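You operate a simulated robot arm through the tools that you are given. There is no shell and no other tool.

The job below is to be done with a simulated two-armed robot. You get a single attempt, and the scene is never put back.

JOB
Take the yellow polishing cloth from the yellow tray field and lay it out flat on the top of the long table.
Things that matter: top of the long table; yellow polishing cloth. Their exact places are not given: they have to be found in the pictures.

Only the result counts: the job must be done as asked and must still hold three seconds after the hand-in. Knocking over, shifting, dropping, spilling or breaking anything else fails it. Flat cloth is picked up by pressing the open fingertips on it (5 to 10 N) and closing them slowly along it; thin cloth reads only 2 to 8 mm in the jaws.

ROBOT AND FRAMES
Two 7-joint arms with two-finger parallel grippers on one trunk, on a base that moves. Base frame: it is fixed to the floor where the robot stands at the start and does not move with it; the origin is under the middle of the robot, x ahead of it, y to its left, z up; the surface under the hand at the start is at about z = 0.8. Lengths are in m, angles in rad, forces in N, time in s.
The left shoulder is at the start at [0.02, 0.113, 1.122], the right one opposite. With the tool pointing down near the work surface each hand reaches from about 0.24 to 0.6 m from the robot's upright axis, wherever it stands, measured 20 degrees to its own side. Places, roughly: top of the long table [-1.2, -1.2, 0.9]; yellow polishing cloth [0.5, 0, 0.8]. Payload 1.57 kg a hand.
Tool frame (each hand has its own): the origin (TCP) lies between the finger pads and is the grasp point; the fingertips stand 0.03 m ahead of it; z points along the fingers, y is the line along which they close. The gripper opens to 0.08 m. The fingers are 0.017 m wide and 0.012 m thick; the gripper's body (0.04 by 0.082 m) begins 0.08 m behind the TCP.
Orientation is that of the tool frame in the base frame, as a unit quaternion [w, x, y, z]. With the fingers straight down and closing along the base's y, the tool's x points along the base's -x, its y along +y and its z along -z.

CONTROLS
- The arms move only by the tool jog_arm. It takes "left_motion", "right_motion" or both (then of equal length, played together; a hand with none holds still); each is a list of rows, each an object of numbers (a shift or turn left out is 0, a gripper value left out holds the last): "grip": the finger opening in m, from 0 to 0.08; "x", "y", "z": the shift along the base's x, y, z in m; "rx", "ry", "rz": the turn, a rotation vector about the base's x, y, z in rad. In form: [{"grip": .., "x": .., "y": .., "z": .., "rx": .., "ry": .., "rz": ..}, ...]. A call has 1 to 20 rows; each row is the pose to reach, as a shift and turn from the pose commanded when the call began. A row lasts 0.2 s, in which the tool goes at most 0.05 m and 0.15 rad; a call with a longer step from one row to the next is refused whole, and so is a gripper value outside its range. Where a pose cannot be reached the arm comes as near as it can. A force on the tool above 40 N (or 10 N above the force at the start of the call, whichever is more), or a blocked arm, ends the call early, and 0.2 s more pass. The fingers move at their own pace (about 0.045 m/s each) and stop on an object; they squeeze with about 41 N. The grip force told is the motor's: it shows also when the fingers shut on nothing. Time passes only in rows, and 0.2 s behind the last, so rows that repeat a pose let the fingers close. The reply holds the time, the measured pose of the TCP, the force on the tool along the base axes, the opening and the grip force, in the units named above and with some noise, with the torque about the TCP (base axes, N m) and any sound that the robot's microphone picked up.
- Cameras (640 x 400 px; columns grow to the right, rows downward): "scene" is now at [0.094, 0.0004, 1.2345]; the picture's right is [0.00, -1.00, 0.00], its down [-0.69, -0.00, -0.73] and it looks along [0.73, 0.00, -0.69] (base axes); focal length 248 px, centre (320, 200). "left" rides on the left gripper at [0.072, 0.007, -0.122] in its tool frame; the picture's right is [-0.09, 1.00, 0.00], its down [-0.84, -0.08, -0.54] and it looks along [-0.54, -0.05, 0.84] (tool axes); focal length 238 px, centre (320, 200). "right" rides on the right gripper at [0.072, -0.007, -0.122] in its tool frame; the picture's right is [0.09, 1.00, 0.00], its down [-0.84, 0.08, -0.54] and it looks along [-0.54, 0.05, 0.84] (tool axes); focal length 238 px, centre (320, 200).
- camera(camera): a new picture of that camera. No time passes.
- slide_trunk(by): moves the trunk up (or, below 0, down) by that many m; the arms and the scene camera ride with it, the base frame stays. It gives what a move gives, with no picture.
- steer(legs): drives the robot by 1 to 6 legs, each [ahead, left, turn to the left] in m, m and rad, along the robot's own axes; the way and the turn of a leg run together, so that a leg with both is an arc; at most 1.5 m and 3.142 rad a leg. The arms and the cameras ride along, it lands a little off, and it stops where it bumps. It gives what a move gives.
- aim_head(pan, tilt): turns the head with the scene camera to pan (to the left, within 1.396 rad either way) and tilt (down, from -0.506 to 1.204), counted from straight ahead of the robot. It gives what a move gives.
- probe_pixels(camera, pixels): for up to 12 pixels [column, row] of the newest picture of that camera ("zoom" is the newest enlarged one), the place [x, y, z] in the base frame of the surface seen there, good to about 0.002 m. No time passes.
- close_up(camera, box): a new picture of the part [left, top, right, bottom] of that camera's present view, enlarged. No time passes.
- sign_off(): hands the job in; it is judged then, once.

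Unless the task says otherwise, let go and move clear before handing in.

The tools are called after "Call:" as name(argument=value, ...) on one line, values as JSON. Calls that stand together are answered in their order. jog_arm: Moves the arms, as the interface text tells. Its arguments: {"type":"object","properties":{"left_motion":{"type":"array"},"right_motion":{"type":"array"}},"required":[]} The other tools are called the same way: slide_trunk (by) moves the trunk up or down; steer (legs) drives the base; aim_head (pan, tilt) turns the head that bears the scene camera; camera (camera) takes a picture; probe_pixels (camera, pixels) gives the place of the surface under pixels of a picture; close_up (camera, box) takes an enlarged picture of a part of a camera's view; sign_off () hands the job in.

At the start:

```text
clock: 0.0
left_position: [0.4431, 0.1678, 1.04]
left_ee_rot: [0.0, 0.0, 1.0, 0.0]
left_force: [-0.1, 0.0, -0.1]
left_wrist_torque: [0.0, -0.05, 0.0]
left_grip_width: 0.0799
left_finger_force: 0.0
right_position: [0.4558, -0.1745, 1.0078]
right_ee_rot: [0.001, 0.0, 1.0, 0.0]
right_force: [0.3, -0.2, -0.4]
right_wrist_torque: [0.01, 0.0, 0.0]
right_grip_width: 0.0799
right_finger_force: 0.0
trunk travel left (down, up): [-0.175, 0.395]
robot x, y, heading: [0.003, -0.002, 0.001]
head pan, tilt (commanded): [0.002, 0.759]
```

scene: 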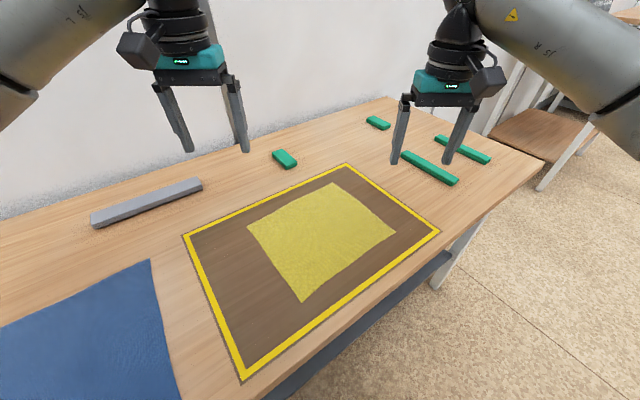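
right: 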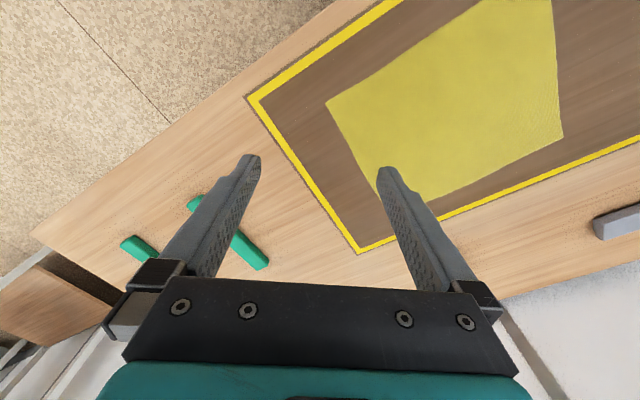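
left: 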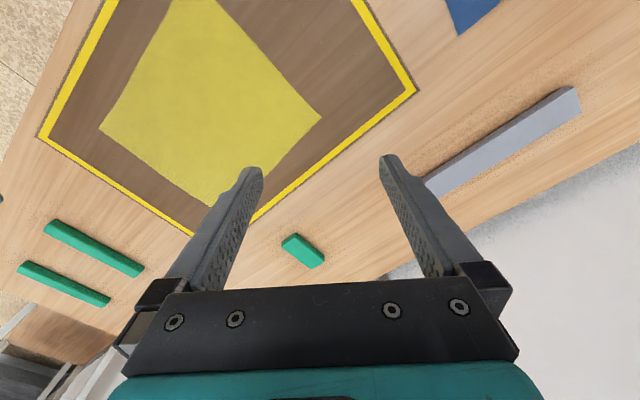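

The scene picture shows the yellow cloth with corners near (333,182), (396,232), (302,302) and (248,226) inside the yellow tray frame. I'll probe its corners and the table around it.

Call:
probe_pixels(camera="scene", pixels=[[333, 184], [394, 232], [302, 300], [250, 227], [320, 240], [346, 164], [440, 232], [242, 380], [184, 236], [285, 158], [430, 168], [280, 210]])

Call:
close_up(camera="scene", box=[180, 150, 450, 390])

```text
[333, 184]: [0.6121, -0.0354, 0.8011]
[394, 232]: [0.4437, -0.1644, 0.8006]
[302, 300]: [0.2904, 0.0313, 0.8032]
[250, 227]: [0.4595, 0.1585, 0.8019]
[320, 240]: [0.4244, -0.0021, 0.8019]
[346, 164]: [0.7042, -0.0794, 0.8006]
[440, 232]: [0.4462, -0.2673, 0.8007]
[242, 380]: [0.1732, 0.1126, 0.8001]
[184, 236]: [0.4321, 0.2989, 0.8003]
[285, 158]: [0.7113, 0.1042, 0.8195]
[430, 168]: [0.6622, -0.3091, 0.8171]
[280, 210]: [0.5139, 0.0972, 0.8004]
```

```text
1.67 times, centred on (315, 270) of scene
```

zoom: 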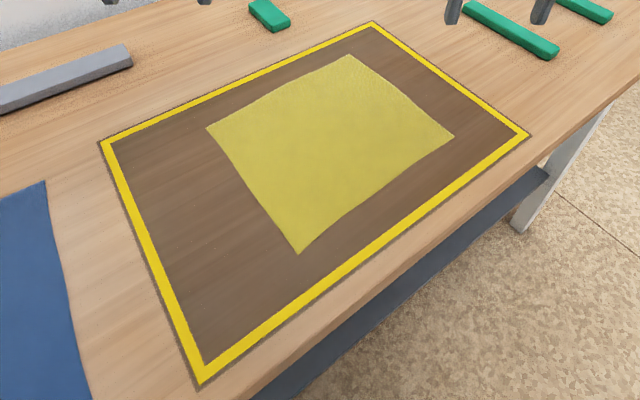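

The cloth is about 0.25 x 0.215 m, flat on the table at z≈0.80. Now I'll look around toward the long table, behind and to the right.

Call:
aim_head(pan=-1.39, tilt=0.4)

Call:
camera(camera="scene")

```text
clock: 1.5
left_position: [0.4432, 0.1673, 1.0404]
left_ee_rot: [0.0, -0.001, 1.0, 0.0]
left_force: [-0.3, -0.2, -0.4]
left_wrist_torque: [0.04, 0.01, 0.02]
left_grip_width: 0.0799
left_finger_force: 0.1
right_position: [0.457, -0.1753, 1.008]
right_ee_rot: [-0.001, 0.0, 1.0, 0.0]
right_force: [-0.2, -0.1, 0.0]
right_wrist_torque: [0.04, 0.02, -0.03]
right_grip_width: 0.0798
right_finger_force: 0.1
trunk travel left (down, up): [-0.175, 0.395]
robot x, y, heading: [-0.0009, -0.002, -0.001]
head pan, tilt (commanded): [-1.389, 0.4]
```

```text
taken
```

scene: 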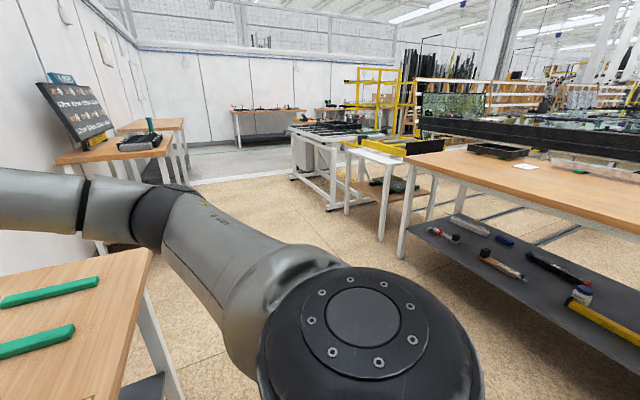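

The long table with a wooden top and lower shelf is on the right of the picture (from (440,150) to (640,230)), with a tray and other items on it. I'll probe it and also look over the other shoulder.

Call:
probe_pixels(camera="scene", pixels=[[412, 157], [440, 150], [500, 152], [525, 166], [580, 172], [600, 165], [630, 195], [600, 218], [520, 190], [560, 205], [440, 168], [635, 228]])

Call:
aim_head(pan=1.39, tilt=0.4)

Call:
camera(camera="scene")

```text
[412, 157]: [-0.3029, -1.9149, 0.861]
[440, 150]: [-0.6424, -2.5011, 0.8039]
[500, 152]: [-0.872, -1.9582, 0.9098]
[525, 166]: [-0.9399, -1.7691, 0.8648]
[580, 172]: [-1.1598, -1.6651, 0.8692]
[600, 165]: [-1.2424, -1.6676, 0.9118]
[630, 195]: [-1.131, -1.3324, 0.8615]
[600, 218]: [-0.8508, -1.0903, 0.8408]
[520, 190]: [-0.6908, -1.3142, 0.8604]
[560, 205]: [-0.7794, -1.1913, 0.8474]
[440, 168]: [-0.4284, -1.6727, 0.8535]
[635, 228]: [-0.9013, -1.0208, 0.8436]
```

```text
clock: 4.0
left_position: [0.4427, 0.1668, 1.0398]
left_ee_rot: [0.0, 0.0, 1.0, 0.0]
left_force: [0.4, 0.1, -0.4]
left_wrist_torque: [0.03, 0.01, -0.01]
left_grip_width: 0.0798
left_finger_force: 0.1
right_position: [0.4569, -0.1748, 1.0074]
right_ee_rot: [-0.001, 0.0, 1.0, 0.0]
right_force: [0.5, -0.4, 0.0]
right_wrist_torque: [0.04, 0.01, 0.01]
right_grip_width: 0.0801
right_finger_force: 0.2
trunk travel left (down, up): [-0.175, 0.395]
robot x, y, heading: [0.0008, -0.0029, -0.001]
head pan, tilt (commanded): [1.389, 0.4]
```

```text
taken
```

scene: 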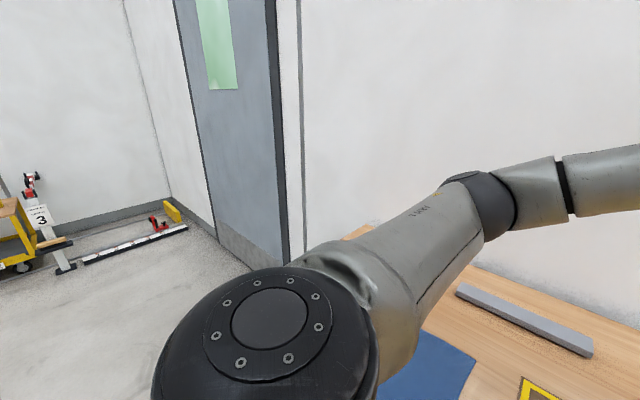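

The long table top is at z≈0.86, with its front edge running from about (-0.30,-1.91) to (-0.85,-1.09). First comes the pickup, so I'm returning the head to the cloth and measuring the corners more finely.

Call:
aim_head(pan=0.0, tilt=0.85)

Call:
close_up(camera="scene", box=[220, 140, 420, 290])

```text
clock: 5.5
left_position: [0.4435, 0.1659, 1.0407]
left_ee_rot: [0.0, 0.0, 1.0, 0.0]
left_force: [0.6, 0.1, 1.3]
left_wrist_torque: [-0.02, 0.0, 0.0]
left_grip_width: 0.0801
left_finger_force: 0.2
right_position: [0.4559, -0.1737, 1.0087]
right_ee_rot: [0.0, -0.001, 1.0, 0.0]
right_force: [0.7, -0.5, 0.2]
right_wrist_torque: [-0.04, -0.02, 0.01]
right_grip_width: 0.0801
right_finger_force: 0.1
trunk travel left (down, up): [-0.175, 0.395]
robot x, y, heading: [-0.0019, -0.0001, -0.001]
head pan, tilt (commanded): [0.0, 0.85]
```

```text
2.67 times, centred on (320, 215) of scene
```

zoom: 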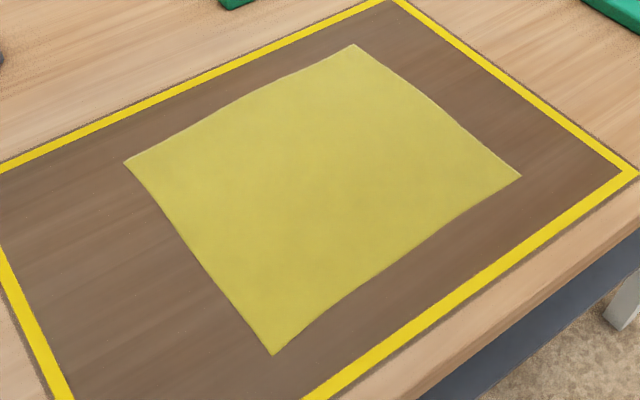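

Call:
probe_pixels(camera="zoom", pixels=[[274, 352], [518, 176], [352, 47], [127, 163], [400, 245], [340, 297], [460, 208], [195, 260], [430, 100], [240, 103], [330, 200]])

```text
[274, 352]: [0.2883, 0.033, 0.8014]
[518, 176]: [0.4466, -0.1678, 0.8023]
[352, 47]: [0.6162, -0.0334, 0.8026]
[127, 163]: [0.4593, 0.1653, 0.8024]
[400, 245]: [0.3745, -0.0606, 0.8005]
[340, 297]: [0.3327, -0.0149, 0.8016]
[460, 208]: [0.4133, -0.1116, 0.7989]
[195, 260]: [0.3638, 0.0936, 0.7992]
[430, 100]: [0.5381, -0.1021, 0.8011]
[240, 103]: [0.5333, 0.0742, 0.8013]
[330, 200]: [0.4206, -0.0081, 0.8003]
```

The edge C–B (zoom (274,352) to (518,176)) faces the robot, with C=(0.288,0.033) and B=(0.447,-0.168). I'll bring the right hand over corner B with its closing line along that edge, at first a little above the cloth.

Call:
jog_arm(right_motion=[{"grip": 0.04, "x": -0.004, "y": 0.009, "z": -0.03, "rz": 0.1336}, {"grip": 0.04, "x": -0.008, "y": 0.018, "z": -0.06, "rz": 0.2672}, {"grip": 0.04, "x": -0.012, "y": 0.027, "z": -0.09, "rz": 0.4008}, {"grip": 0.04, "x": -0.016, "y": 0.036, "z": -0.12, "rz": 0.5344}, {"grip": 0.04, "x": -0.019, "y": 0.044, "z": -0.148, "rz": 0.668}, {"grip": 0.04, "x": -0.019, "y": 0.044, "z": -0.148, "rz": 0.668}])

Call:
camera(camera="right")

Call:
camera(camera="scene")

```text
clock: 6.9
left_position: [0.443, 0.1687, 1.0407]
left_ee_rot: [0.001, 0.0, 1.0, -0.001]
left_force: [-0.5, 0.8, -0.3]
left_wrist_torque: [0.02, 0.02, -0.02]
left_grip_width: 0.0801
left_finger_force: 0.0
right_position: [0.4364, -0.1304, 0.8581]
right_ee_rot: [0.0, -0.329, 0.944, 0.001]
right_force: [0.6, 0.1, -0.4]
right_wrist_torque: [-0.01, -0.01, 0.03]
right_grip_width: 0.0401
right_finger_force: 0.0
trunk travel left (down, up): [-0.175, 0.395]
robot x, y, heading: [-0.0027, -0.0008, 0.001]
head pan, tilt (commanded): [0.0, 0.85]
```

```text
taken
```

right: 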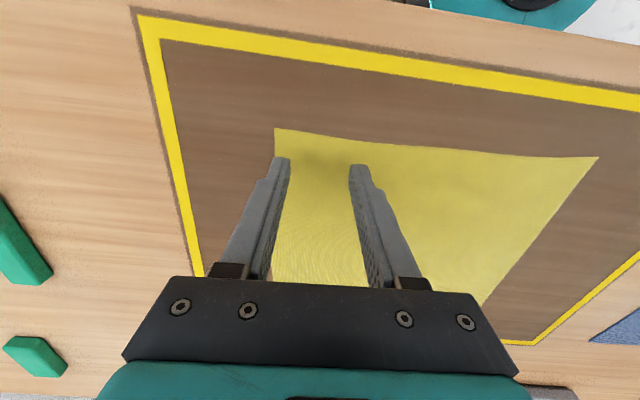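

```text
taken
```

scene: 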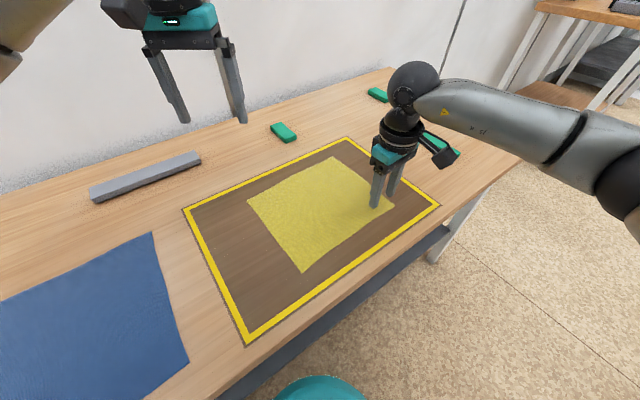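

The right fingertips (pixels (283,160) and (357,168) in the right view) hang over corner B, both above the cloth. Now lowering slowly to contact.

Call:
jog_arm(right_motion=[{"grip": 0.04, "z": -0.008}, {"grip": 0.04, "z": -0.014}, {"grip": 0.04, "z": -0.019}, {"grip": 0.04, "z": -0.023}, {"grip": 0.04, "z": -0.025}])

```text
clock: 8.1
left_position: [0.4435, 0.1671, 1.041]
left_ee_rot: [0.0, 0.0, 1.0, 0.0]
left_force: [0.1, -0.2, -1.0]
left_wrist_torque: [0.0, -0.01, 0.0]
left_grip_width: 0.0799
left_finger_force: 0.1
right_position: [0.4365, -0.1302, 0.8342]
right_ee_rot: [0.0, -0.329, 0.944, -0.001]
right_force: [0.1, 0.1, -0.1]
right_wrist_torque: [0.02, -0.02, -0.03]
right_grip_width: 0.0401
right_finger_force: 0.2
trunk travel left (down, up): [-0.175, 0.395]
robot x, y, heading: [0.0048, -0.001, -0.002]
head pan, tilt (commanded): [0.0, 0.85]
```

Call:
jog_arm(right_motion=[{"grip": 0.04, "z": -0.001}, {"grip": 0.04, "z": -0.002}, {"grip": 0.04, "z": -0.003}, {"grip": 0.04, "z": -0.003}])

```text
clock: 9.1
left_position: [0.4428, 0.1662, 1.041]
left_ee_rot: [0.0, 0.0, 1.0, 0.001]
left_force: [-0.1, -0.6, -0.4]
left_wrist_torque: [0.01, 0.01, -0.02]
left_grip_width: 0.0798
left_finger_force: 0.0
right_position: [0.4376, -0.1294, 0.8314]
right_ee_rot: [-0.001, -0.328, 0.945, 0.0]
right_force: [0.2, -0.3, 1.3]
right_wrist_torque: [-0.01, 0.04, 0.01]
right_grip_width: 0.0402
right_finger_force: 0.0
trunk travel left (down, up): [-0.175, 0.395]
robot x, y, heading: [-0.0031, 0.0031, 0.004]
head pan, tilt (commanded): [0.0, 0.85]
```

Force z reads 1.3 N at z=0.831, so contact is just starting. I'll press a little further to reach 5–10 N.

Call:
jog_arm(right_motion=[{"grip": 0.04, "z": -0.0007}, {"grip": 0.04, "z": -0.0014}, {"grip": 0.04, "z": -0.002}, {"grip": 0.04, "z": -0.002}])

```text
clock: 10.1
left_position: [0.4436, 0.1682, 1.0406]
left_ee_rot: [0.001, 0.0, 1.0, 0.0]
left_force: [-0.1, -0.8, 0.5]
left_wrist_torque: [-0.01, -0.02, 0.02]
left_grip_width: 0.0801
left_finger_force: 0.0
right_position: [0.437, -0.1312, 0.8303]
right_ee_rot: [0.002, -0.327, 0.945, 0.0]
right_force: [3.4, 0.5, 11.2]
right_wrist_torque: [0.1, 0.04, -0.04]
right_grip_width: 0.0398
right_finger_force: 0.1
trunk travel left (down, up): [-0.175, 0.395]
robot x, y, heading: [0.0002, 0.0008, -0.001]
head pan, tilt (commanded): [0.0, 0.85]
```

The force is 11.2 N, slightly high. I'll ease up 0.7 mm and close the fingers slowly along the edge.

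Call:
jog_arm(right_motion=[{"grip": 0.04, "z": 0.0007}, {"grip": 0.037, "z": 0.0007}, {"grip": 0.034, "z": 0.0007}, {"grip": 0.031, "z": 0.0007}, {"grip": 0.028, "z": 0.0007}, {"grip": 0.025, "z": 0.0007}, {"grip": 0.022, "z": 0.0007}, {"grip": 0.019, "z": 0.0007}, {"grip": 0.016, "z": 0.0007}, {"grip": 0.013, "z": 0.0007}, {"grip": 0.01, "z": 0.0007}, {"grip": 0.007, "z": 0.0007}, {"grip": 0.004, "z": 0.0007}, {"grip": 0.002, "z": 0.0007}, {"grip": 0.0, "z": 0.0007}, {"grip": 0.0, "z": 0.0007}, {"grip": 0.0, "z": 0.0007}])

Call:
camera(camera="right")

Call:
close_up(camera="scene", box=[220, 130, 460, 290])

```text
clock: 13.7
left_position: [0.4422, 0.1679, 1.0413]
left_ee_rot: [0.002, 0.0, 1.0, 0.0]
left_force: [-0.5, 0.2, 0.4]
left_wrist_torque: [0.04, 0.02, -0.01]
left_grip_width: 0.0801
left_finger_force: 0.1
right_position: [0.4363, -0.1315, 0.8302]
right_ee_rot: [0.001, -0.327, 0.945, -0.001]
right_force: [2.4, -2.4, 19.6]
right_wrist_torque: [-0.1, -0.02, 0.0]
right_grip_width: 0.0021
right_finger_force: 23.7
trunk travel left (down, up): [-0.175, 0.395]
robot x, y, heading: [0.002, -0.0027, 0.002]
head pan, tilt (commanded): [0.0, 0.85]
```

```text
taken
```

right: 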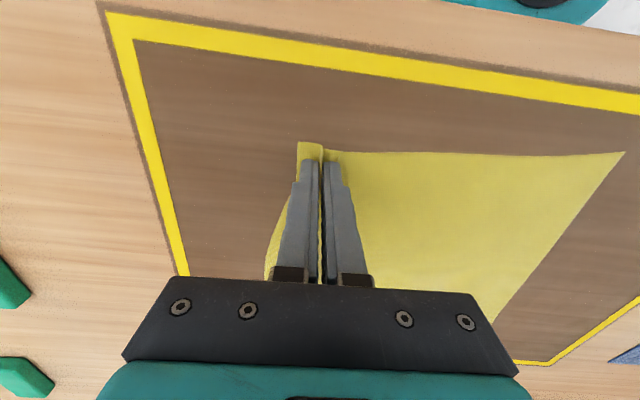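

```text
2.50 times, centred on (340, 210) of scene
```

zoom: 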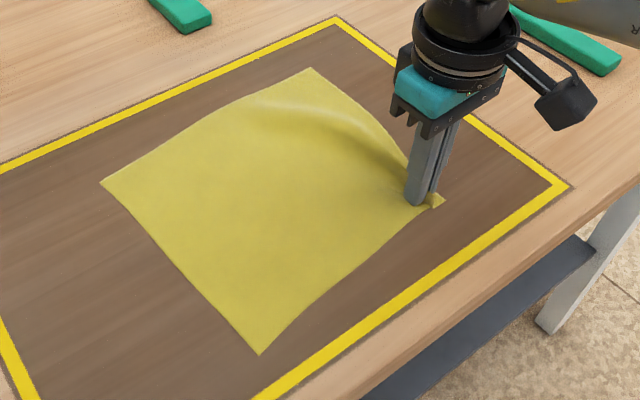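

The pinch worked: grip width is 2.1 mm with a ridge of cloth between the right fingers. Now I'm re-measuring the C corner and edge (zoom about (260,352)) for the left hand.

Call:
probe_pixels(camera="zoom", pixels=[[260, 350], [280, 325], [310, 300], [350, 268], [400, 228], [240, 325], [210, 290], [105, 183], [310, 70], [440, 200]])

```text
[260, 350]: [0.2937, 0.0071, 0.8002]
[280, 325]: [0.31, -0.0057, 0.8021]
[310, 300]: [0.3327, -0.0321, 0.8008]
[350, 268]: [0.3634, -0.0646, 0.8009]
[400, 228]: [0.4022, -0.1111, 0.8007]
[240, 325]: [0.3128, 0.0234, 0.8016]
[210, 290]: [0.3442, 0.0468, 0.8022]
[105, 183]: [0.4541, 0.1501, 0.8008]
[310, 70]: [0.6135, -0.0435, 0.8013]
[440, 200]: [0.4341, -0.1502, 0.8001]
```

Corner C has moved to about (0.294,0.007) with the pull. I'll relax the right hand by 2 mm and bring the left hand above corner C at (0.328,-0.012), with the same closing line.

Call:
jog_arm(left_motion=[{"grip": 0.04, "x": -0.019, "y": -0.03, "z": -0.01, "rz": 0.117}, {"grip": 0.04, "x": -0.038, "y": -0.06, "z": -0.02, "rz": 0.234}, {"grip": 0.04, "x": -0.057, "y": -0.09, "z": -0.03, "rz": 0.35}, {"grip": 0.04, "x": -0.077, "y": -0.12, "z": -0.05, "rz": 0.467}, {"grip": 0.04, "x": -0.096, "y": -0.15, "z": -0.07, "rz": 0.583}, {"grip": 0.04, "x": -0.115, "y": -0.18, "z": -0.09, "rz": 0.7}, {"grip": 0.04, "x": -0.115, "y": -0.18, "z": -0.12, "rz": 0.7}, {"grip": 0.04, "x": -0.115, "y": -0.18, "z": -0.15, "rz": 0.7}, {"grip": 0.04, "x": -0.115, "y": -0.18, "z": -0.18, "rz": 0.7}, {"grip": 0.04, "x": -0.115, "y": -0.18, "z": -0.18, "rz": 0.7}], right_motion=[{"grip": 0.0, "z": 0.001}, {"grip": 0.0, "z": 0.002}, {"grip": 0.0, "z": 0.002}, {"grip": 0.0, "z": 0.002}, {"grip": 0.0, "z": 0.002}, {"grip": 0.0, "z": 0.002}, {"grip": 0.0, "z": 0.002}, {"grip": 0.0, "z": 0.002}, {"grip": 0.0, "z": 0.002}, {"grip": 0.0, "z": 0.002}])

Call:
camera(camera="left")

Call:
camera(camera="scene")

```text
clock: 15.9
left_position: [0.3249, -0.0128, 0.8615]
left_ee_rot: [0.0, -0.343, 0.939, 0.0]
left_force: [-0.5, 0.0, 0.1]
left_wrist_torque: [0.04, -0.04, -0.01]
left_grip_width: 0.0403
left_finger_force: 0.1
right_position: [0.4364, -0.1313, 0.8322]
right_ee_rot: [0.0, -0.328, 0.945, 0.0]
right_force: [-0.1, 0.2, 0.2]
right_wrist_torque: [0.0, 0.03, -0.01]
right_grip_width: 0.0021
right_finger_force: 23.7
trunk travel left (down, up): [-0.175, 0.395]
robot x, y, heading: [-0.0006, 0.0006, 0.002]
head pan, tilt (commanded): [0.0, 0.85]
```

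```text
taken
```

left: 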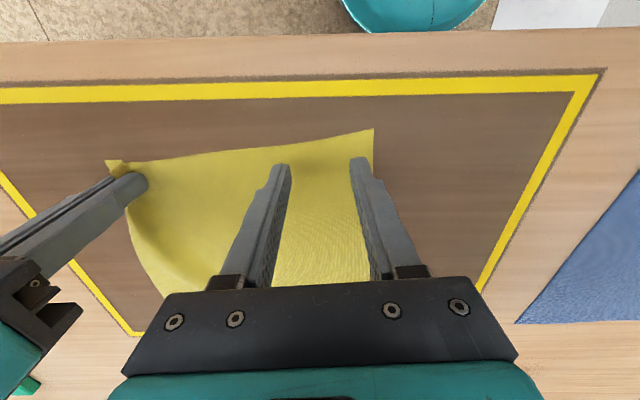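

```text
taken
```

scene: 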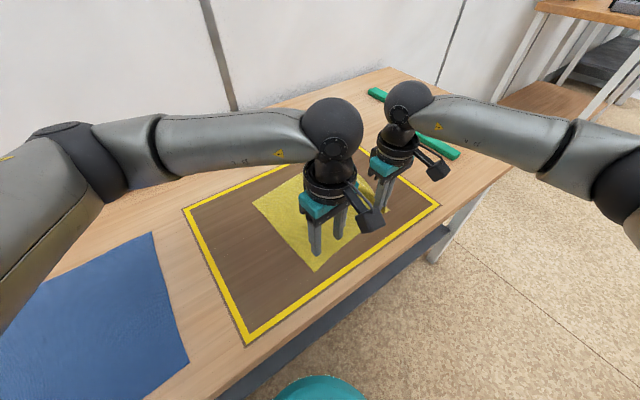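

The left fingertips (pixels (283,168), (358,160)) are both above the cloth near corner C. Lowering to contact.

Call:
jog_arm(left_motion=[{"grip": 0.04, "z": -0.008}, {"grip": 0.04, "z": -0.016}, {"grip": 0.04, "z": -0.021}, {"grip": 0.04, "z": -0.025}, {"grip": 0.04, "z": -0.027}, {"grip": 0.04, "z": -0.028}])

```text
clock: 17.3
left_position: [0.3272, -0.0125, 0.8322]
left_ee_rot: [0.0, -0.343, 0.939, -0.001]
left_force: [0.4, 0.0, -0.1]
left_wrist_torque: [0.0, 0.0, 0.01]
left_grip_width: 0.04
left_finger_force: 0.1
right_position: [0.4377, -0.1302, 0.8322]
right_ee_rot: [0.001, -0.327, 0.945, 0.0]
right_force: [-0.1, 0.0, 0.5]
right_wrist_torque: [0.0, -0.02, 0.01]
right_grip_width: 0.0019
right_finger_force: 23.6
trunk travel left (down, up): [-0.175, 0.395]
robot x, y, heading: [0.0017, 0.0013, 0.002]
head pan, tilt (commanded): [0.0, 0.85]
```

Call:
jog_arm(left_motion=[{"grip": 0.04, "z": -0.001}, {"grip": 0.04, "z": -0.002}, {"grip": 0.04, "z": -0.0025}, {"grip": 0.04, "z": -0.0025}])

```text
clock: 18.3
left_position: [0.3293, -0.0124, 0.8305]
left_ee_rot: [0.001, -0.343, 0.939, -0.001]
left_force: [-1.2, 2.8, 20.7]
left_wrist_torque: [0.27, 0.28, -0.03]
left_grip_width: 0.0403
left_finger_force: 0.2
right_position: [0.4369, -0.1304, 0.832]
right_ee_rot: [0.001, -0.328, 0.945, 0.0]
right_force: [-0.3, 0.4, 1.1]
right_wrist_torque: [-0.02, -0.02, -0.02]
right_grip_width: 0.0021
right_finger_force: 23.1
trunk travel left (down, up): [-0.175, 0.395]
robot x, y, heading: [0.0015, -0.0013, -0.005]
head pan, tilt (commanded): [0.0, 0.85]
```

Left force is 20.7 N, which is too much; easing up 1.3 mm.

Call:
jog_arm(left_motion=[{"grip": 0.04, "z": 0.0007}, {"grip": 0.04, "z": 0.0013}, {"grip": 0.04, "z": 0.0013}])

```text
clock: 19.1
left_position: [0.3285, -0.0124, 0.8309]
left_ee_rot: [0.002, -0.344, 0.939, -0.001]
left_force: [0.0, 4.9, 18.4]
left_wrist_torque: [0.18, 0.11, -0.01]
left_grip_width: 0.0401
left_finger_force: 0.1
right_position: [0.4366, -0.1305, 0.8325]
right_ee_rot: [0.0, -0.328, 0.945, -0.001]
right_force: [-0.9, -0.5, 0.2]
right_wrist_torque: [0.01, -0.01, -0.04]
right_grip_width: 0.0023
right_finger_force: 23.6
trunk travel left (down, up): [-0.175, 0.395]
robot x, y, heading: [-0.0037, -0.0003, -0.003]
head pan, tilt (commanded): [0.0, 0.85]
```

Call:
jog_arm(left_motion=[{"grip": 0.04, "z": 0.0005}, {"grip": 0.04, "z": 0.001}, {"grip": 0.04, "z": 0.001}])

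```text
clock: 19.9
left_position: [0.3276, -0.0129, 0.8315]
left_ee_rot: [0.0, -0.343, 0.939, 0.001]
left_force: [0.0, -0.4, 0.0]
left_wrist_torque: [0.0, -0.01, -0.01]
left_grip_width: 0.0399
left_finger_force: 0.0
right_position: [0.4372, -0.131, 0.8309]
right_ee_rot: [0.0, -0.327, 0.945, 0.0]
right_force: [0.6, 0.3, 0.6]
right_wrist_torque: [-0.03, 0.0, 0.0]
right_grip_width: 0.002
right_finger_force: 24.2
trunk travel left (down, up): [-0.175, 0.395]
robot x, y, heading: [-0.0002, 0.0035, -0.001]
head pan, tilt (commanded): [0.0, 0.85]
```

Call:
jog_arm(left_motion=[{"grip": 0.04, "z": -0.0003}, {"grip": 0.04, "z": -0.0006}, {"grip": 0.04, "z": -0.0006}])

```text
clock: 20.7
left_position: [0.3284, -0.0138, 0.832]
left_ee_rot: [0.0, -0.344, 0.939, 0.001]
left_force: [0.4, -0.5, 1.0]
left_wrist_torque: [0.01, -0.01, 0.02]
left_grip_width: 0.0399
left_finger_force: 0.1
right_position: [0.4371, -0.1306, 0.8321]
right_ee_rot: [0.001, -0.328, 0.945, 0.0]
right_force: [0.2, 0.3, 0.6]
right_wrist_torque: [-0.02, 0.02, 0.03]
right_grip_width: 0.0019
right_finger_force: 23.5
trunk travel left (down, up): [-0.175, 0.395]
robot x, y, heading: [0.0016, -0.0042, 0.0]
head pan, tilt (commanded): [0.0, 0.85]
```

Call:
jog_arm(left_motion=[{"grip": 0.04, "z": -0.0004}, {"grip": 0.04, "z": -0.0008}, {"grip": 0.04, "z": -0.0008}])

```text
clock: 21.5
left_position: [0.3283, -0.0136, 0.831]
left_ee_rot: [0.002, -0.343, 0.939, -0.001]
left_force: [-0.1, -0.3, 4.8]
left_wrist_torque: [-0.04, 0.05, 0.01]
left_grip_width: 0.04
left_finger_force: 0.1
right_position: [0.4364, -0.1304, 0.8324]
right_ee_rot: [0.0, -0.328, 0.945, 0.0]
right_force: [-0.3, -0.2, -0.3]
right_wrist_torque: [0.0, 0.02, -0.01]
right_grip_width: 0.0021
right_finger_force: 24.1
trunk travel left (down, up): [-0.175, 0.395]
robot x, y, heading: [-0.0035, 0.0016, 0.002]
head pan, tilt (commanded): [0.0, 0.85]
```

Left force is now 4.8 N. I'll press about 0.3 mm more and close the left fingers slowly.

Call:
jog_arm(left_motion=[{"grip": 0.04, "z": -0.0003}, {"grip": 0.037, "z": -0.0003}, {"grip": 0.034, "z": -0.0003}, {"grip": 0.031, "z": -0.0003}, {"grip": 0.028, "z": -0.0003}, {"grip": 0.025, "z": -0.0003}, {"grip": 0.022, "z": -0.0003}, {"grip": 0.019, "z": -0.0003}, {"grip": 0.016, "z": -0.0003}, {"grip": 0.013, "z": -0.0003}, {"grip": 0.01, "z": -0.0003}, {"grip": 0.007, "z": -0.0003}, {"grip": 0.004, "z": -0.0003}, {"grip": 0.002, "z": -0.0003}, {"grip": 0.0, "z": -0.0003}, {"grip": 0.0, "z": -0.0003}, {"grip": 0.0, "z": -0.0003}])

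Call:
camera(camera="left")

Call:
close_up(camera="scene", box=[220, 130, 460, 290])

```text
clock: 25.1
left_position: [0.3297, -0.0143, 0.8307]
left_ee_rot: [0.002, -0.342, 0.94, -0.002]
left_force: [6.8, -8.0, 10.2]
left_wrist_torque: [-0.27, -0.22, 0.0]
left_grip_width: 0.0044
left_finger_force: 25.2
right_position: [0.4361, -0.1313, 0.8315]
right_ee_rot: [0.0, -0.328, 0.945, 0.0]
right_force: [-5.1, 5.8, -0.6]
right_wrist_torque: [0.21, 0.18, -0.03]
right_grip_width: 0.0021
right_finger_force: 23.1
trunk travel left (down, up): [-0.175, 0.395]
robot x, y, heading: [-0.0032, 0.0012, -0.002]
head pan, tilt (commanded): [0.0, 0.85]
```

```text
taken
```

left: 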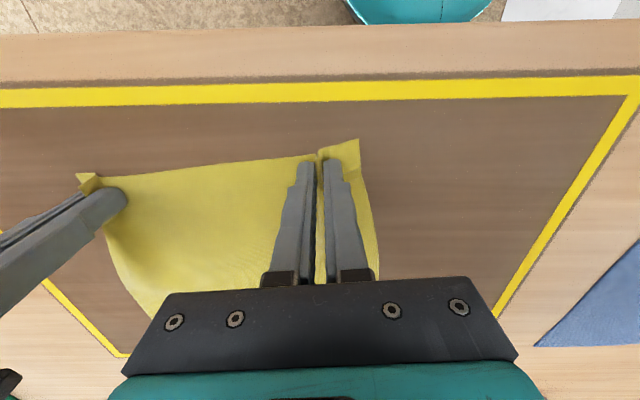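

```text
2.50 times, centred on (340, 210) of scene
```

zoom: 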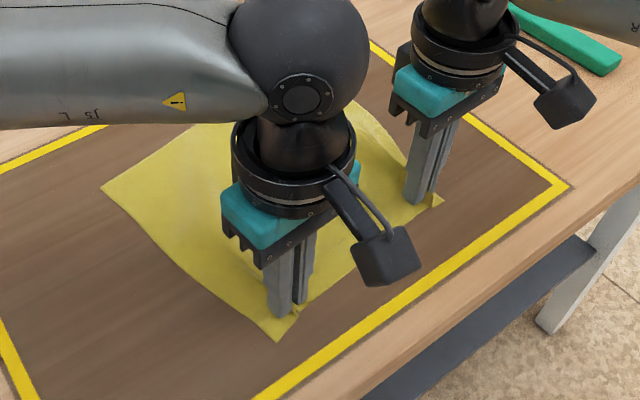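

Both hands now hold the corners, with the cloth tight between them (about 8–10 N pull). I'll bring the hands 5 mm closer, lift a bit with the arms and check that the cloth comes along.

Call:
jog_arm(left_motion=[{"grip": 0.0, "x": 0.001, "y": -0.0012, "z": 0.001}, {"grip": 0.0, "x": 0.002, "y": -0.0024, "z": 0.005}, {"grip": 0.0, "x": 0.002, "y": -0.0024, "z": 0.015}, {"grip": 0.0, "x": 0.002, "y": -0.0024, "z": 0.025}, {"grip": 0.0, "x": 0.002, "y": -0.0024, "z": 0.035}, {"grip": 0.0, "x": 0.002, "y": -0.0024, "z": 0.045}, {"grip": 0.0, "x": 0.002, "y": -0.0024, "z": 0.055}, {"grip": 0.0, "x": 0.002, "y": -0.0024, "z": 0.055}], right_motion=[{"grip": 0.0, "x": -0.001, "y": 0.0012, "z": 0.001}, {"grip": 0.0, "x": -0.002, "y": 0.0024, "z": 0.005}, {"grip": 0.0, "x": -0.002, "y": 0.0024, "z": 0.015}, {"grip": 0.0, "x": -0.002, "y": 0.0024, "z": 0.025}, {"grip": 0.0, "x": -0.002, "y": 0.0024, "z": 0.035}, {"grip": 0.0, "x": -0.002, "y": 0.0024, "z": 0.045}, {"grip": 0.0, "x": -0.002, "y": 0.0024, "z": 0.055}, {"grip": 0.0, "x": -0.002, "y": 0.0024, "z": 0.055}])

Call:
camera(camera="scene")

Call:
camera(camera="left")

```text
clock: 26.9
left_position: [0.329, -0.0142, 0.8852]
left_ee_rot: [0.0, -0.343, 0.939, -0.001]
left_force: [0.6, -0.8, 0.1]
left_wrist_torque: [-0.04, -0.04, -0.02]
left_grip_width: 0.0017
left_finger_force: 23.6
right_position: [0.433, -0.1292, 0.8875]
right_ee_rot: [0.001, -0.327, 0.945, 0.001]
right_force: [-0.8, 1.4, -0.4]
right_wrist_torque: [0.02, 0.03, 0.01]
right_grip_width: 0.0021
right_finger_force: 23.2
trunk travel left (down, up): [-0.175, 0.395]
robot x, y, heading: [0.0039, -0.0039, -0.001]
head pan, tilt (commanded): [0.0, 0.85]
```

```text
taken
```

scene: 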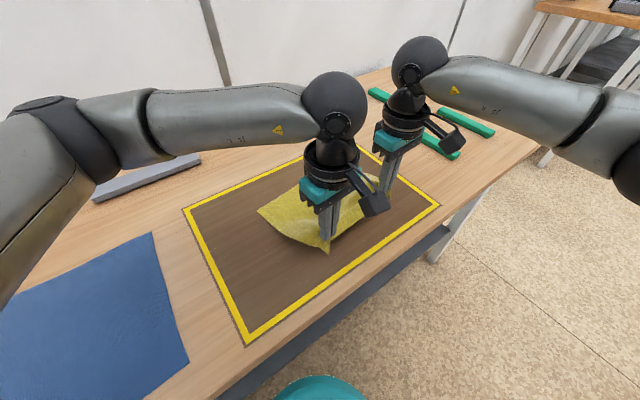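

```text
taken
```

left: 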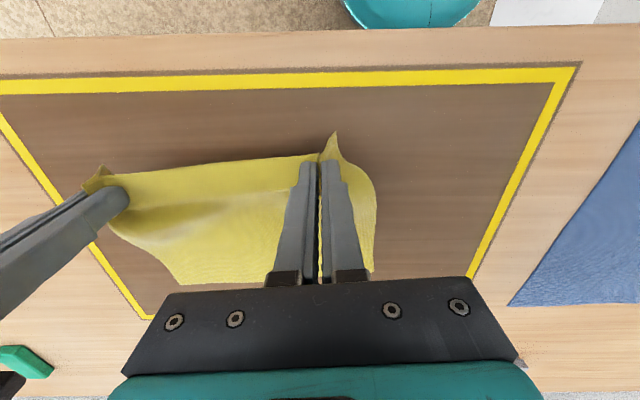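

The cloth edge is lifting between both hands. Raising the trunk 0.25 m to get it fully clear of the table.

Call:
slide_trunk(by=0.25)

Call:
camera(camera="scene")

Call:
camera(camera="right")

```text
clock: 29.5
left_position: [0.3302, -0.0144, 1.1349]
left_ee_rot: [0.0, -0.343, 0.939, 0.0]
left_force: [-0.6, -0.4, 0.0]
left_wrist_torque: [-0.07, -0.04, 0.04]
left_grip_width: 0.0021
left_finger_force: 23.9
right_position: [0.4348, -0.1304, 1.1375]
right_ee_rot: [0.0, -0.327, 0.945, 0.001]
right_force: [-0.8, 0.7, 0.2]
right_wrist_torque: [0.01, 0.04, -0.04]
right_grip_width: 0.0023
right_finger_force: 23.8
trunk travel left (down, up): [-0.425, 0.145]
robot x, y, heading: [0.0001, 0.0011, -0.003]
head pan, tilt (commanded): [0.0, 0.85]
```

```text
taken
```

scene: 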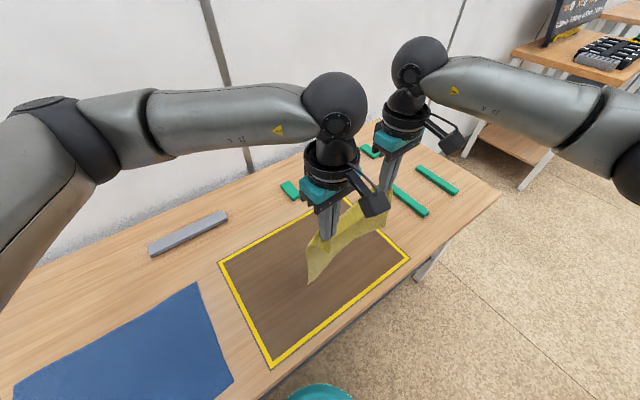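

```text
taken
```

right: 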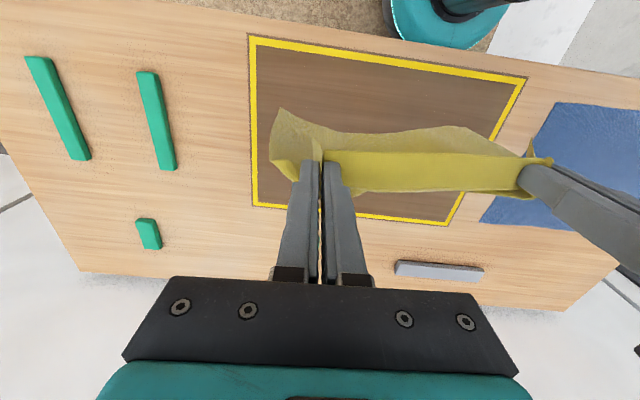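

The cloth now hangs freely from both hands. I'll back away diagonally into the aisle, away from the first table, before turning.

Call:
steer(legs=[[-0.42, -0.38, 0.0]])

Call:
camera(camera="scene")

```text
clock: 32.7
left_position: [-0.0984, -0.3857, 1.1355]
left_ee_rot: [0.001, -0.344, 0.939, 0.0]
left_force: [0.5, -1.9, 0.2]
left_wrist_torque: [-0.05, -0.02, -0.02]
left_grip_width: 0.0021
left_finger_force: 23.4
right_position: [0.0064, -0.5008, 1.1363]
right_ee_rot: [0.0, -0.328, 0.945, 0.001]
right_force: [0.4, 0.9, 1.2]
right_wrist_torque: [0.04, 0.05, 0.0]
right_grip_width: 0.0017
right_finger_force: 23.4
trunk travel left (down, up): [-0.425, 0.145]
robot x, y, heading: [-0.4228, -0.3756, -0.002]
head pan, tilt (commanded): [0.0, 0.85]
```

```text
taken
```

scene: 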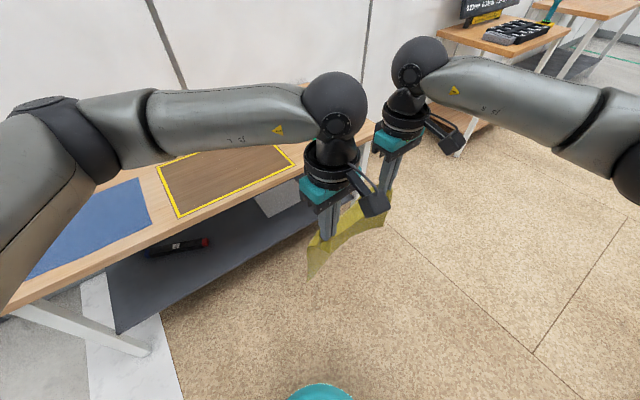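

The robot is clear of the first table and still holding the cloth. Turning right partway to view the long table.

Call:
steer(legs=[[0.0, 0.0, -1.3], [0.0, 0.0, -1.24]])

Call:
aim_head(pan=0.0, tilt=0.6)

Call:
camera(camera="scene")

```text
clock: 39.4
left_position: [-0.7086, -0.5467, 1.136]
left_ee_rot: [0.0, 0.795, 0.607, 0.0]
left_force: [-1.6, 0.8, -0.3]
left_wrist_torque: [0.02, 0.05, 0.03]
left_grip_width: 0.0017
left_finger_force: 23.8
right_position: [-0.8572, -0.5114, 1.1378]
right_ee_rot: [0.001, 0.805, 0.593, 0.001]
right_force: [1.4, 0.2, 0.2]
right_wrist_torque: [-0.01, -0.05, 0.03]
right_grip_width: 0.0019
right_finger_force: 23.3
trunk travel left (down, up): [-0.425, 0.145]
robot x, y, heading: [-0.4279, -0.3717, -2.542]
head pan, tilt (commanded): [0.0, 0.85]
```

```text
clock: 40.2
left_position: [-0.7074, -0.5466, 1.1336]
left_ee_rot: [0.0, 0.795, 0.607, 0.0]
left_force: [-1.1, 0.2, -0.3]
left_wrist_torque: [-0.02, -0.01, -0.03]
left_grip_width: 0.0019
left_finger_force: 23.6
right_position: [-0.8568, -0.5106, 1.1371]
right_ee_rot: [0.0, 0.805, 0.594, 0.0]
right_force: [1.0, -0.6, -0.8]
right_wrist_torque: [-0.03, -0.06, -0.01]
right_grip_width: 0.002
right_finger_force: 23.6
trunk travel left (down, up): [-0.425, 0.145]
robot x, y, heading: [-0.4262, -0.375, -2.54]
head pan, tilt (commanded): [0.0, 0.6]
```

```text
taken
```

scene: 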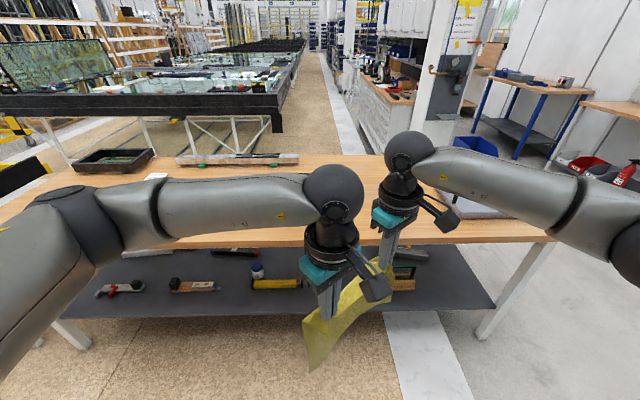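

The long table is right ahead with a clear middle; items sit at the back and ends (tray (110,160), rail (235,160), box (475,150)). Probing its front edge, back edge and free region.

Call:
probe_pixels(camera="scene", pixels=[[270, 240], [410, 240], [545, 240], [200, 243], [340, 170], [350, 160], [240, 172], [290, 165], [470, 175], [450, 195], [370, 210], [430, 230]])

Call:
close_up(camera="scene", box=[60, 120, 600, 300])

```text
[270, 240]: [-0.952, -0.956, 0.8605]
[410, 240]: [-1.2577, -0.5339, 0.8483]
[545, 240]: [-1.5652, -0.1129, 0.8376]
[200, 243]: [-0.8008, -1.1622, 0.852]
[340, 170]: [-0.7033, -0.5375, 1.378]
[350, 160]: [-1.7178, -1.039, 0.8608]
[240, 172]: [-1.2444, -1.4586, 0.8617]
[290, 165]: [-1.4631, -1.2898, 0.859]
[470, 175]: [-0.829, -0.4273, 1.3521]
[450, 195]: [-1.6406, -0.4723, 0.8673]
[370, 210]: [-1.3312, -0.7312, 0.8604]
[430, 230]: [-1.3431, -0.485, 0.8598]
```

```text
1.19 times, centred on (330, 210) of scene
```

zoom: 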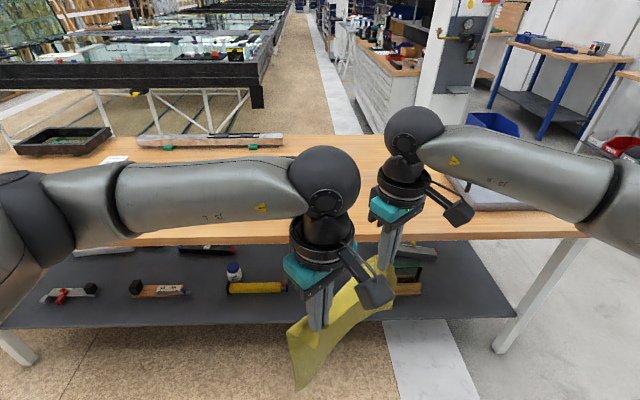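

The table's front edge runs along (-0.588, 0.809) at z≈0.861, so the facing heading should be -2.513 and the edge is 0.77 m ahead. Before driving up, I'll swing both hands together in the air so the held edge lies square across the robot.

Call:
jog_arm(left_motion=[{"grip": 0.0, "x": 0.0014, "y": -0.018, "z": 0.0, "rz": -0.1}, {"grip": 0.0, "x": 0.0021, "y": -0.0356, "z": 0.001, "rz": -0.2}, {"grip": 0.0, "x": 0.002, "y": -0.0529, "z": 0.001, "rz": -0.3}, {"grip": 0.0, "x": 0.0011, "y": -0.0696, "z": 0.002, "rz": -0.4}, {"grip": 0.0, "x": -0.0005, "y": -0.0859, "z": 0.002, "rz": -0.5}, {"grip": 0.0, "x": -0.0026, "y": -0.1017, "z": 0.003, "rz": -0.6}, {"grip": 0.0, "x": -0.0054, "y": -0.1167, "z": 0.003, "rz": -0.7}, {"grip": 0.0, "x": -0.0054, "y": -0.1167, "z": 0.003, "rz": -0.7}], right_motion=[{"grip": 0.0, "x": 0.0061, "y": -0.0021, "rz": -0.0954}, {"grip": 0.0, "x": 0.0132, "y": -0.0047, "rz": -0.1908}, {"grip": 0.0, "x": 0.0208, "y": -0.0075, "rz": -0.2862}, {"grip": 0.0, "x": 0.0291, "y": -0.0108, "rz": -0.3816}, {"grip": 0.0, "x": 0.0381, "y": -0.0146, "rz": -0.477}, {"grip": 0.0, "x": 0.048, "y": -0.0189, "rz": -0.5724}, {"grip": 0.0, "x": 0.0583, "y": -0.024, "rz": -0.668}, {"grip": 0.0, "x": 0.0583, "y": -0.024, "rz": -0.668}])

Call:
camera(camera="scene")

Call:
camera(camera="left")

Call:
camera(camera="right")

```text
clock: 42.0
left_position: [-0.714, -0.6646, 1.1375]
left_ee_rot: [0.0, 0.955, 0.296, -0.001]
left_force: [-0.3, -0.2, -0.1]
left_wrist_torque: [0.05, 0.02, 0.02]
left_grip_width: 0.002
left_finger_force: 23.4
right_position: [-0.7988, -0.535, 1.136]
right_ee_rot: [0.0, 0.955, 0.297, 0.0]
right_force: [-0.7, -1.2, -0.2]
right_wrist_torque: [-0.05, -0.01, 0.03]
right_grip_width: 0.002
right_finger_force: 23.8
trunk travel left (down, up): [-0.425, 0.145]
robot x, y, heading: [-0.4282, -0.3729, -2.539]
head pan, tilt (commanded): [0.0, 0.6]
```

```text
taken
```

scene: 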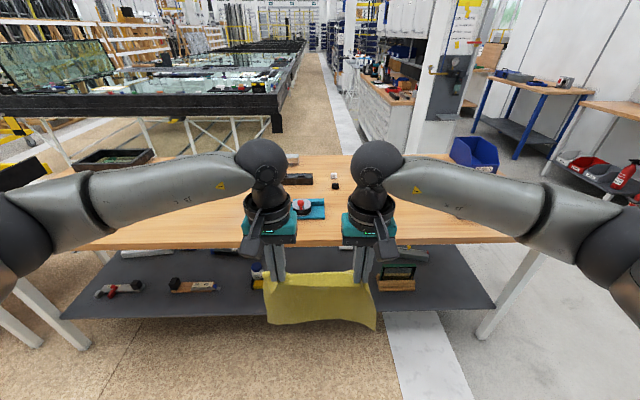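

```text
taken
```

left: 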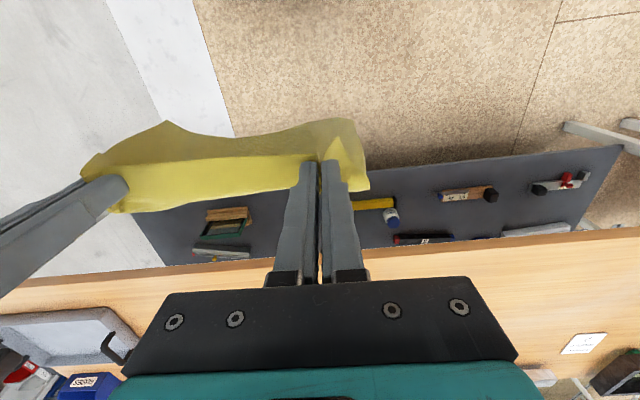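

```text
taken
```

right: 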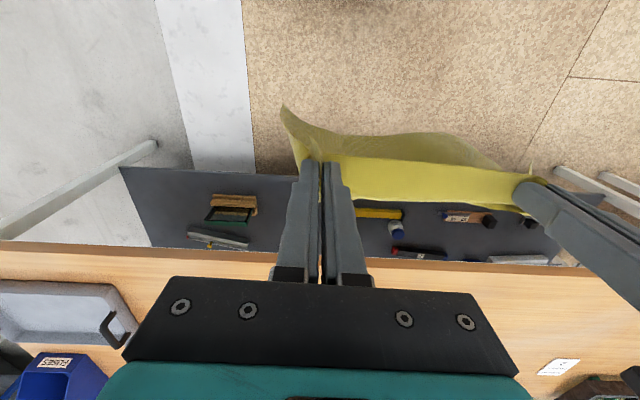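

The cloth hangs square to the robot now, but between the arms I see items on the table's middle: a teal thing with a red/white object at (305,207), a dark box (298,179), small blocks (335,182). I'll zoom in and map them.

Call:
close_up(camera="scene", box=[80, 130, 560, 260])

Call:
probe_pixels(camera="scene", pixels=[[307, 205], [318, 216], [300, 179], [335, 183], [325, 201], [315, 235], [420, 225], [445, 210], [130, 225], [200, 230], [340, 225], [160, 200]])

```text
1.33 times, centred on (320, 195) of scene
```

zoom: 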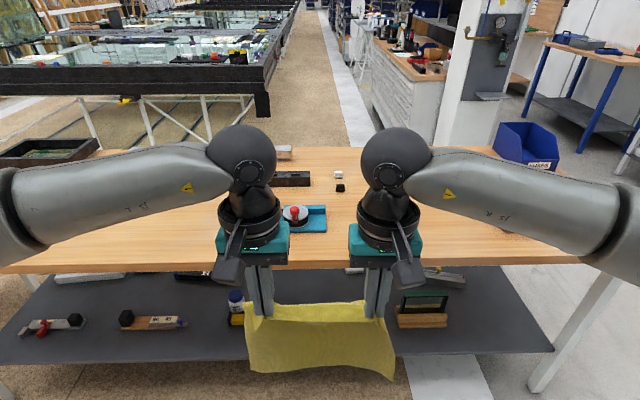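

```text
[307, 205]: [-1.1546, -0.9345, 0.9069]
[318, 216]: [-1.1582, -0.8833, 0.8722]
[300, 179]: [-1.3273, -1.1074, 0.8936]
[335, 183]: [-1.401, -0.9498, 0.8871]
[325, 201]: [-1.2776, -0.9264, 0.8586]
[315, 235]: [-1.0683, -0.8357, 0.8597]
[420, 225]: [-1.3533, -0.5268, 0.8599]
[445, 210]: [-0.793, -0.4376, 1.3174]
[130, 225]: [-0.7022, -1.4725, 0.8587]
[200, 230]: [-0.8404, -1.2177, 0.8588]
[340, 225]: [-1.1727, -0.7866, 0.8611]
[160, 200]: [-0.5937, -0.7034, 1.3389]
```

Call:
probe_pixels(camera="left", pixels=[[400, 270], [480, 262], [560, 255], [630, 245], [585, 335], [500, 330], [440, 300], [630, 300], [240, 275], [160, 275], [135, 340], [110, 335]])

Call:
probe_pixels(camera="right", pixels=[[10, 250], [120, 290], [138, 320], [60, 285], [130, 345], [180, 260], [250, 265], [420, 280], [480, 290], [560, 290], [540, 370], [560, 360]])

```text
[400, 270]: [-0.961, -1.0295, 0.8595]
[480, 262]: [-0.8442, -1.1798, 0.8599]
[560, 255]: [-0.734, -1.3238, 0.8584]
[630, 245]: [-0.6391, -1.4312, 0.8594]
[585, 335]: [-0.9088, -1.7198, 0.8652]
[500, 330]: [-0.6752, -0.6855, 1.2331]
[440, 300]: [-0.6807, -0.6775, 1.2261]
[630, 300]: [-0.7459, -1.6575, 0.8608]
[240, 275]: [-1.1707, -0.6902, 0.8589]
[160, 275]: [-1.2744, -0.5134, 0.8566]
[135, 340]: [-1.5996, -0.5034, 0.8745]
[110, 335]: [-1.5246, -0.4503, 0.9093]
```

```text
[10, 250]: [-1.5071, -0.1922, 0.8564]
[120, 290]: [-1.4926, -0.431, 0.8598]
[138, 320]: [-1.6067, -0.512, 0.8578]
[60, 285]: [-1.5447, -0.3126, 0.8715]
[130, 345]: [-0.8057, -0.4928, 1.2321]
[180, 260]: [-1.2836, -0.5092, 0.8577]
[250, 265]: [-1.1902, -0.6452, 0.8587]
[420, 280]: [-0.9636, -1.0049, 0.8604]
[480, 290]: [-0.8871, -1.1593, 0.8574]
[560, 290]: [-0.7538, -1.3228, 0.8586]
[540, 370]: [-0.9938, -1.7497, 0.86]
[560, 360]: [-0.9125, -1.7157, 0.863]
```

Mapping in table coordinates (s into the table, t along it): the teal device sits at t≈-0.12..0.0, the grey tray begins at t≈0.53, small blocks at s≈1.69, t≈0.055. A clean 0.5 m wide patch lies centred at t≈0.28, so I'll strafe right 0.33 m and square up before approaching.

Call:
steer(legs=[[0.0, -0.33, 0.026]])

Call:
camera(camera="scene")

Call:
camera(camera="right")

Call:
camera(camera="left")

```text
clock: 44.1
left_position: [-0.8911, -0.4098, 1.1384]
left_ee_rot: [0.0, 0.95, 0.312, 0.0]
left_force: [-0.9, 0.7, -0.6]
left_wrist_torque: [0.0, 0.01, 0.04]
left_grip_width: 0.0019
left_finger_force: 23.9
right_position: [-0.9799, -0.2842, 1.1369]
right_ee_rot: [0.0, 0.95, 0.311, -0.001]
right_force: [0.2, -1.4, 0.2]
right_wrist_torque: [-0.04, -0.04, 0.0]
right_grip_width: 0.0019
right_finger_force: 23.3
trunk travel left (down, up): [-0.425, 0.145]
robot x, y, heading: [-0.6117, -0.1085, -2.505]
head pan, tilt (commanded): [0.0, 0.6]
```

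```text
taken
```

scene: 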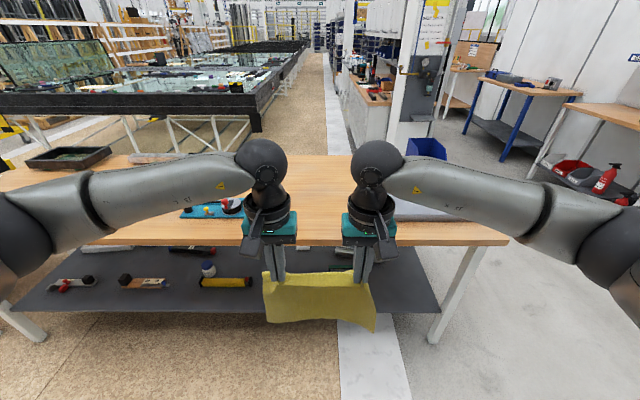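

```text
taken
```

right: 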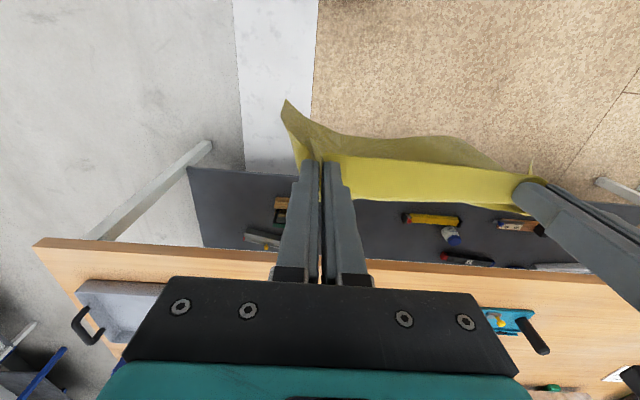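

```text
taken
```

left: 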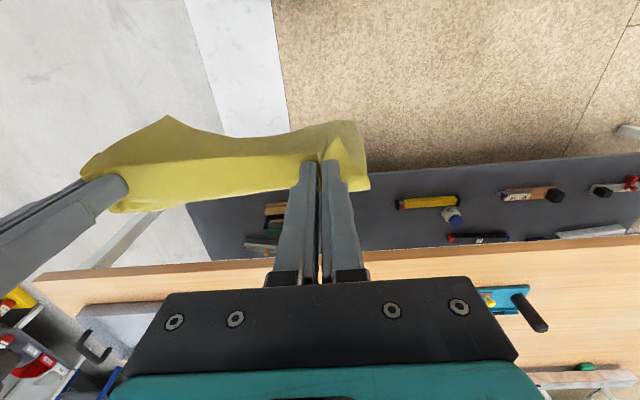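

Call:
probe_pixels(camera="right", pixels=[[490, 320], [515, 312], [532, 325], [546, 350], [485, 312], [195, 172], [380, 204], [110, 232], [85, 335], [140, 285], [165, 260], [290, 262]])

Call:
probe_pixels(camera="scene", pixels=[[320, 310], [275, 315], [370, 320], [320, 280], [232, 205], [215, 212], [320, 230], [320, 190], [320, 165], [400, 225], [420, 212], [345, 180]])

```text
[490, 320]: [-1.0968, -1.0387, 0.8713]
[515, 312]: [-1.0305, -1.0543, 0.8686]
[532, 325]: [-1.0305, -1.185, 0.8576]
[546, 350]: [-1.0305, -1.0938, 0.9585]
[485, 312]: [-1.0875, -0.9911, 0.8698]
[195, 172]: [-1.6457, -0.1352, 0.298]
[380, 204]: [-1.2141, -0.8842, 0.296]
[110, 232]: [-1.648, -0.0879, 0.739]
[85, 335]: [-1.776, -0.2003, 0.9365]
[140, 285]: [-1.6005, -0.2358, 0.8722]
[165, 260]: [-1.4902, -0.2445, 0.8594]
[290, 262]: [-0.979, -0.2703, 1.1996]
```

```text
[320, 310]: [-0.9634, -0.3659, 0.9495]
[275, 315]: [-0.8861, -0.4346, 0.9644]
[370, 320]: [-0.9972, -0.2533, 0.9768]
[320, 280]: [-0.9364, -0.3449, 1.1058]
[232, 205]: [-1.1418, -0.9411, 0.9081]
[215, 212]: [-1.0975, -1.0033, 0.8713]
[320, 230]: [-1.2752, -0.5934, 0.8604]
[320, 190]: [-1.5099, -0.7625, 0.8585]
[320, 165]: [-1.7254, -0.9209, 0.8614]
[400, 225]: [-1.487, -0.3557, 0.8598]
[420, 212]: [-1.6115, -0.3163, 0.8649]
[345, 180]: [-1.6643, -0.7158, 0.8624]
```

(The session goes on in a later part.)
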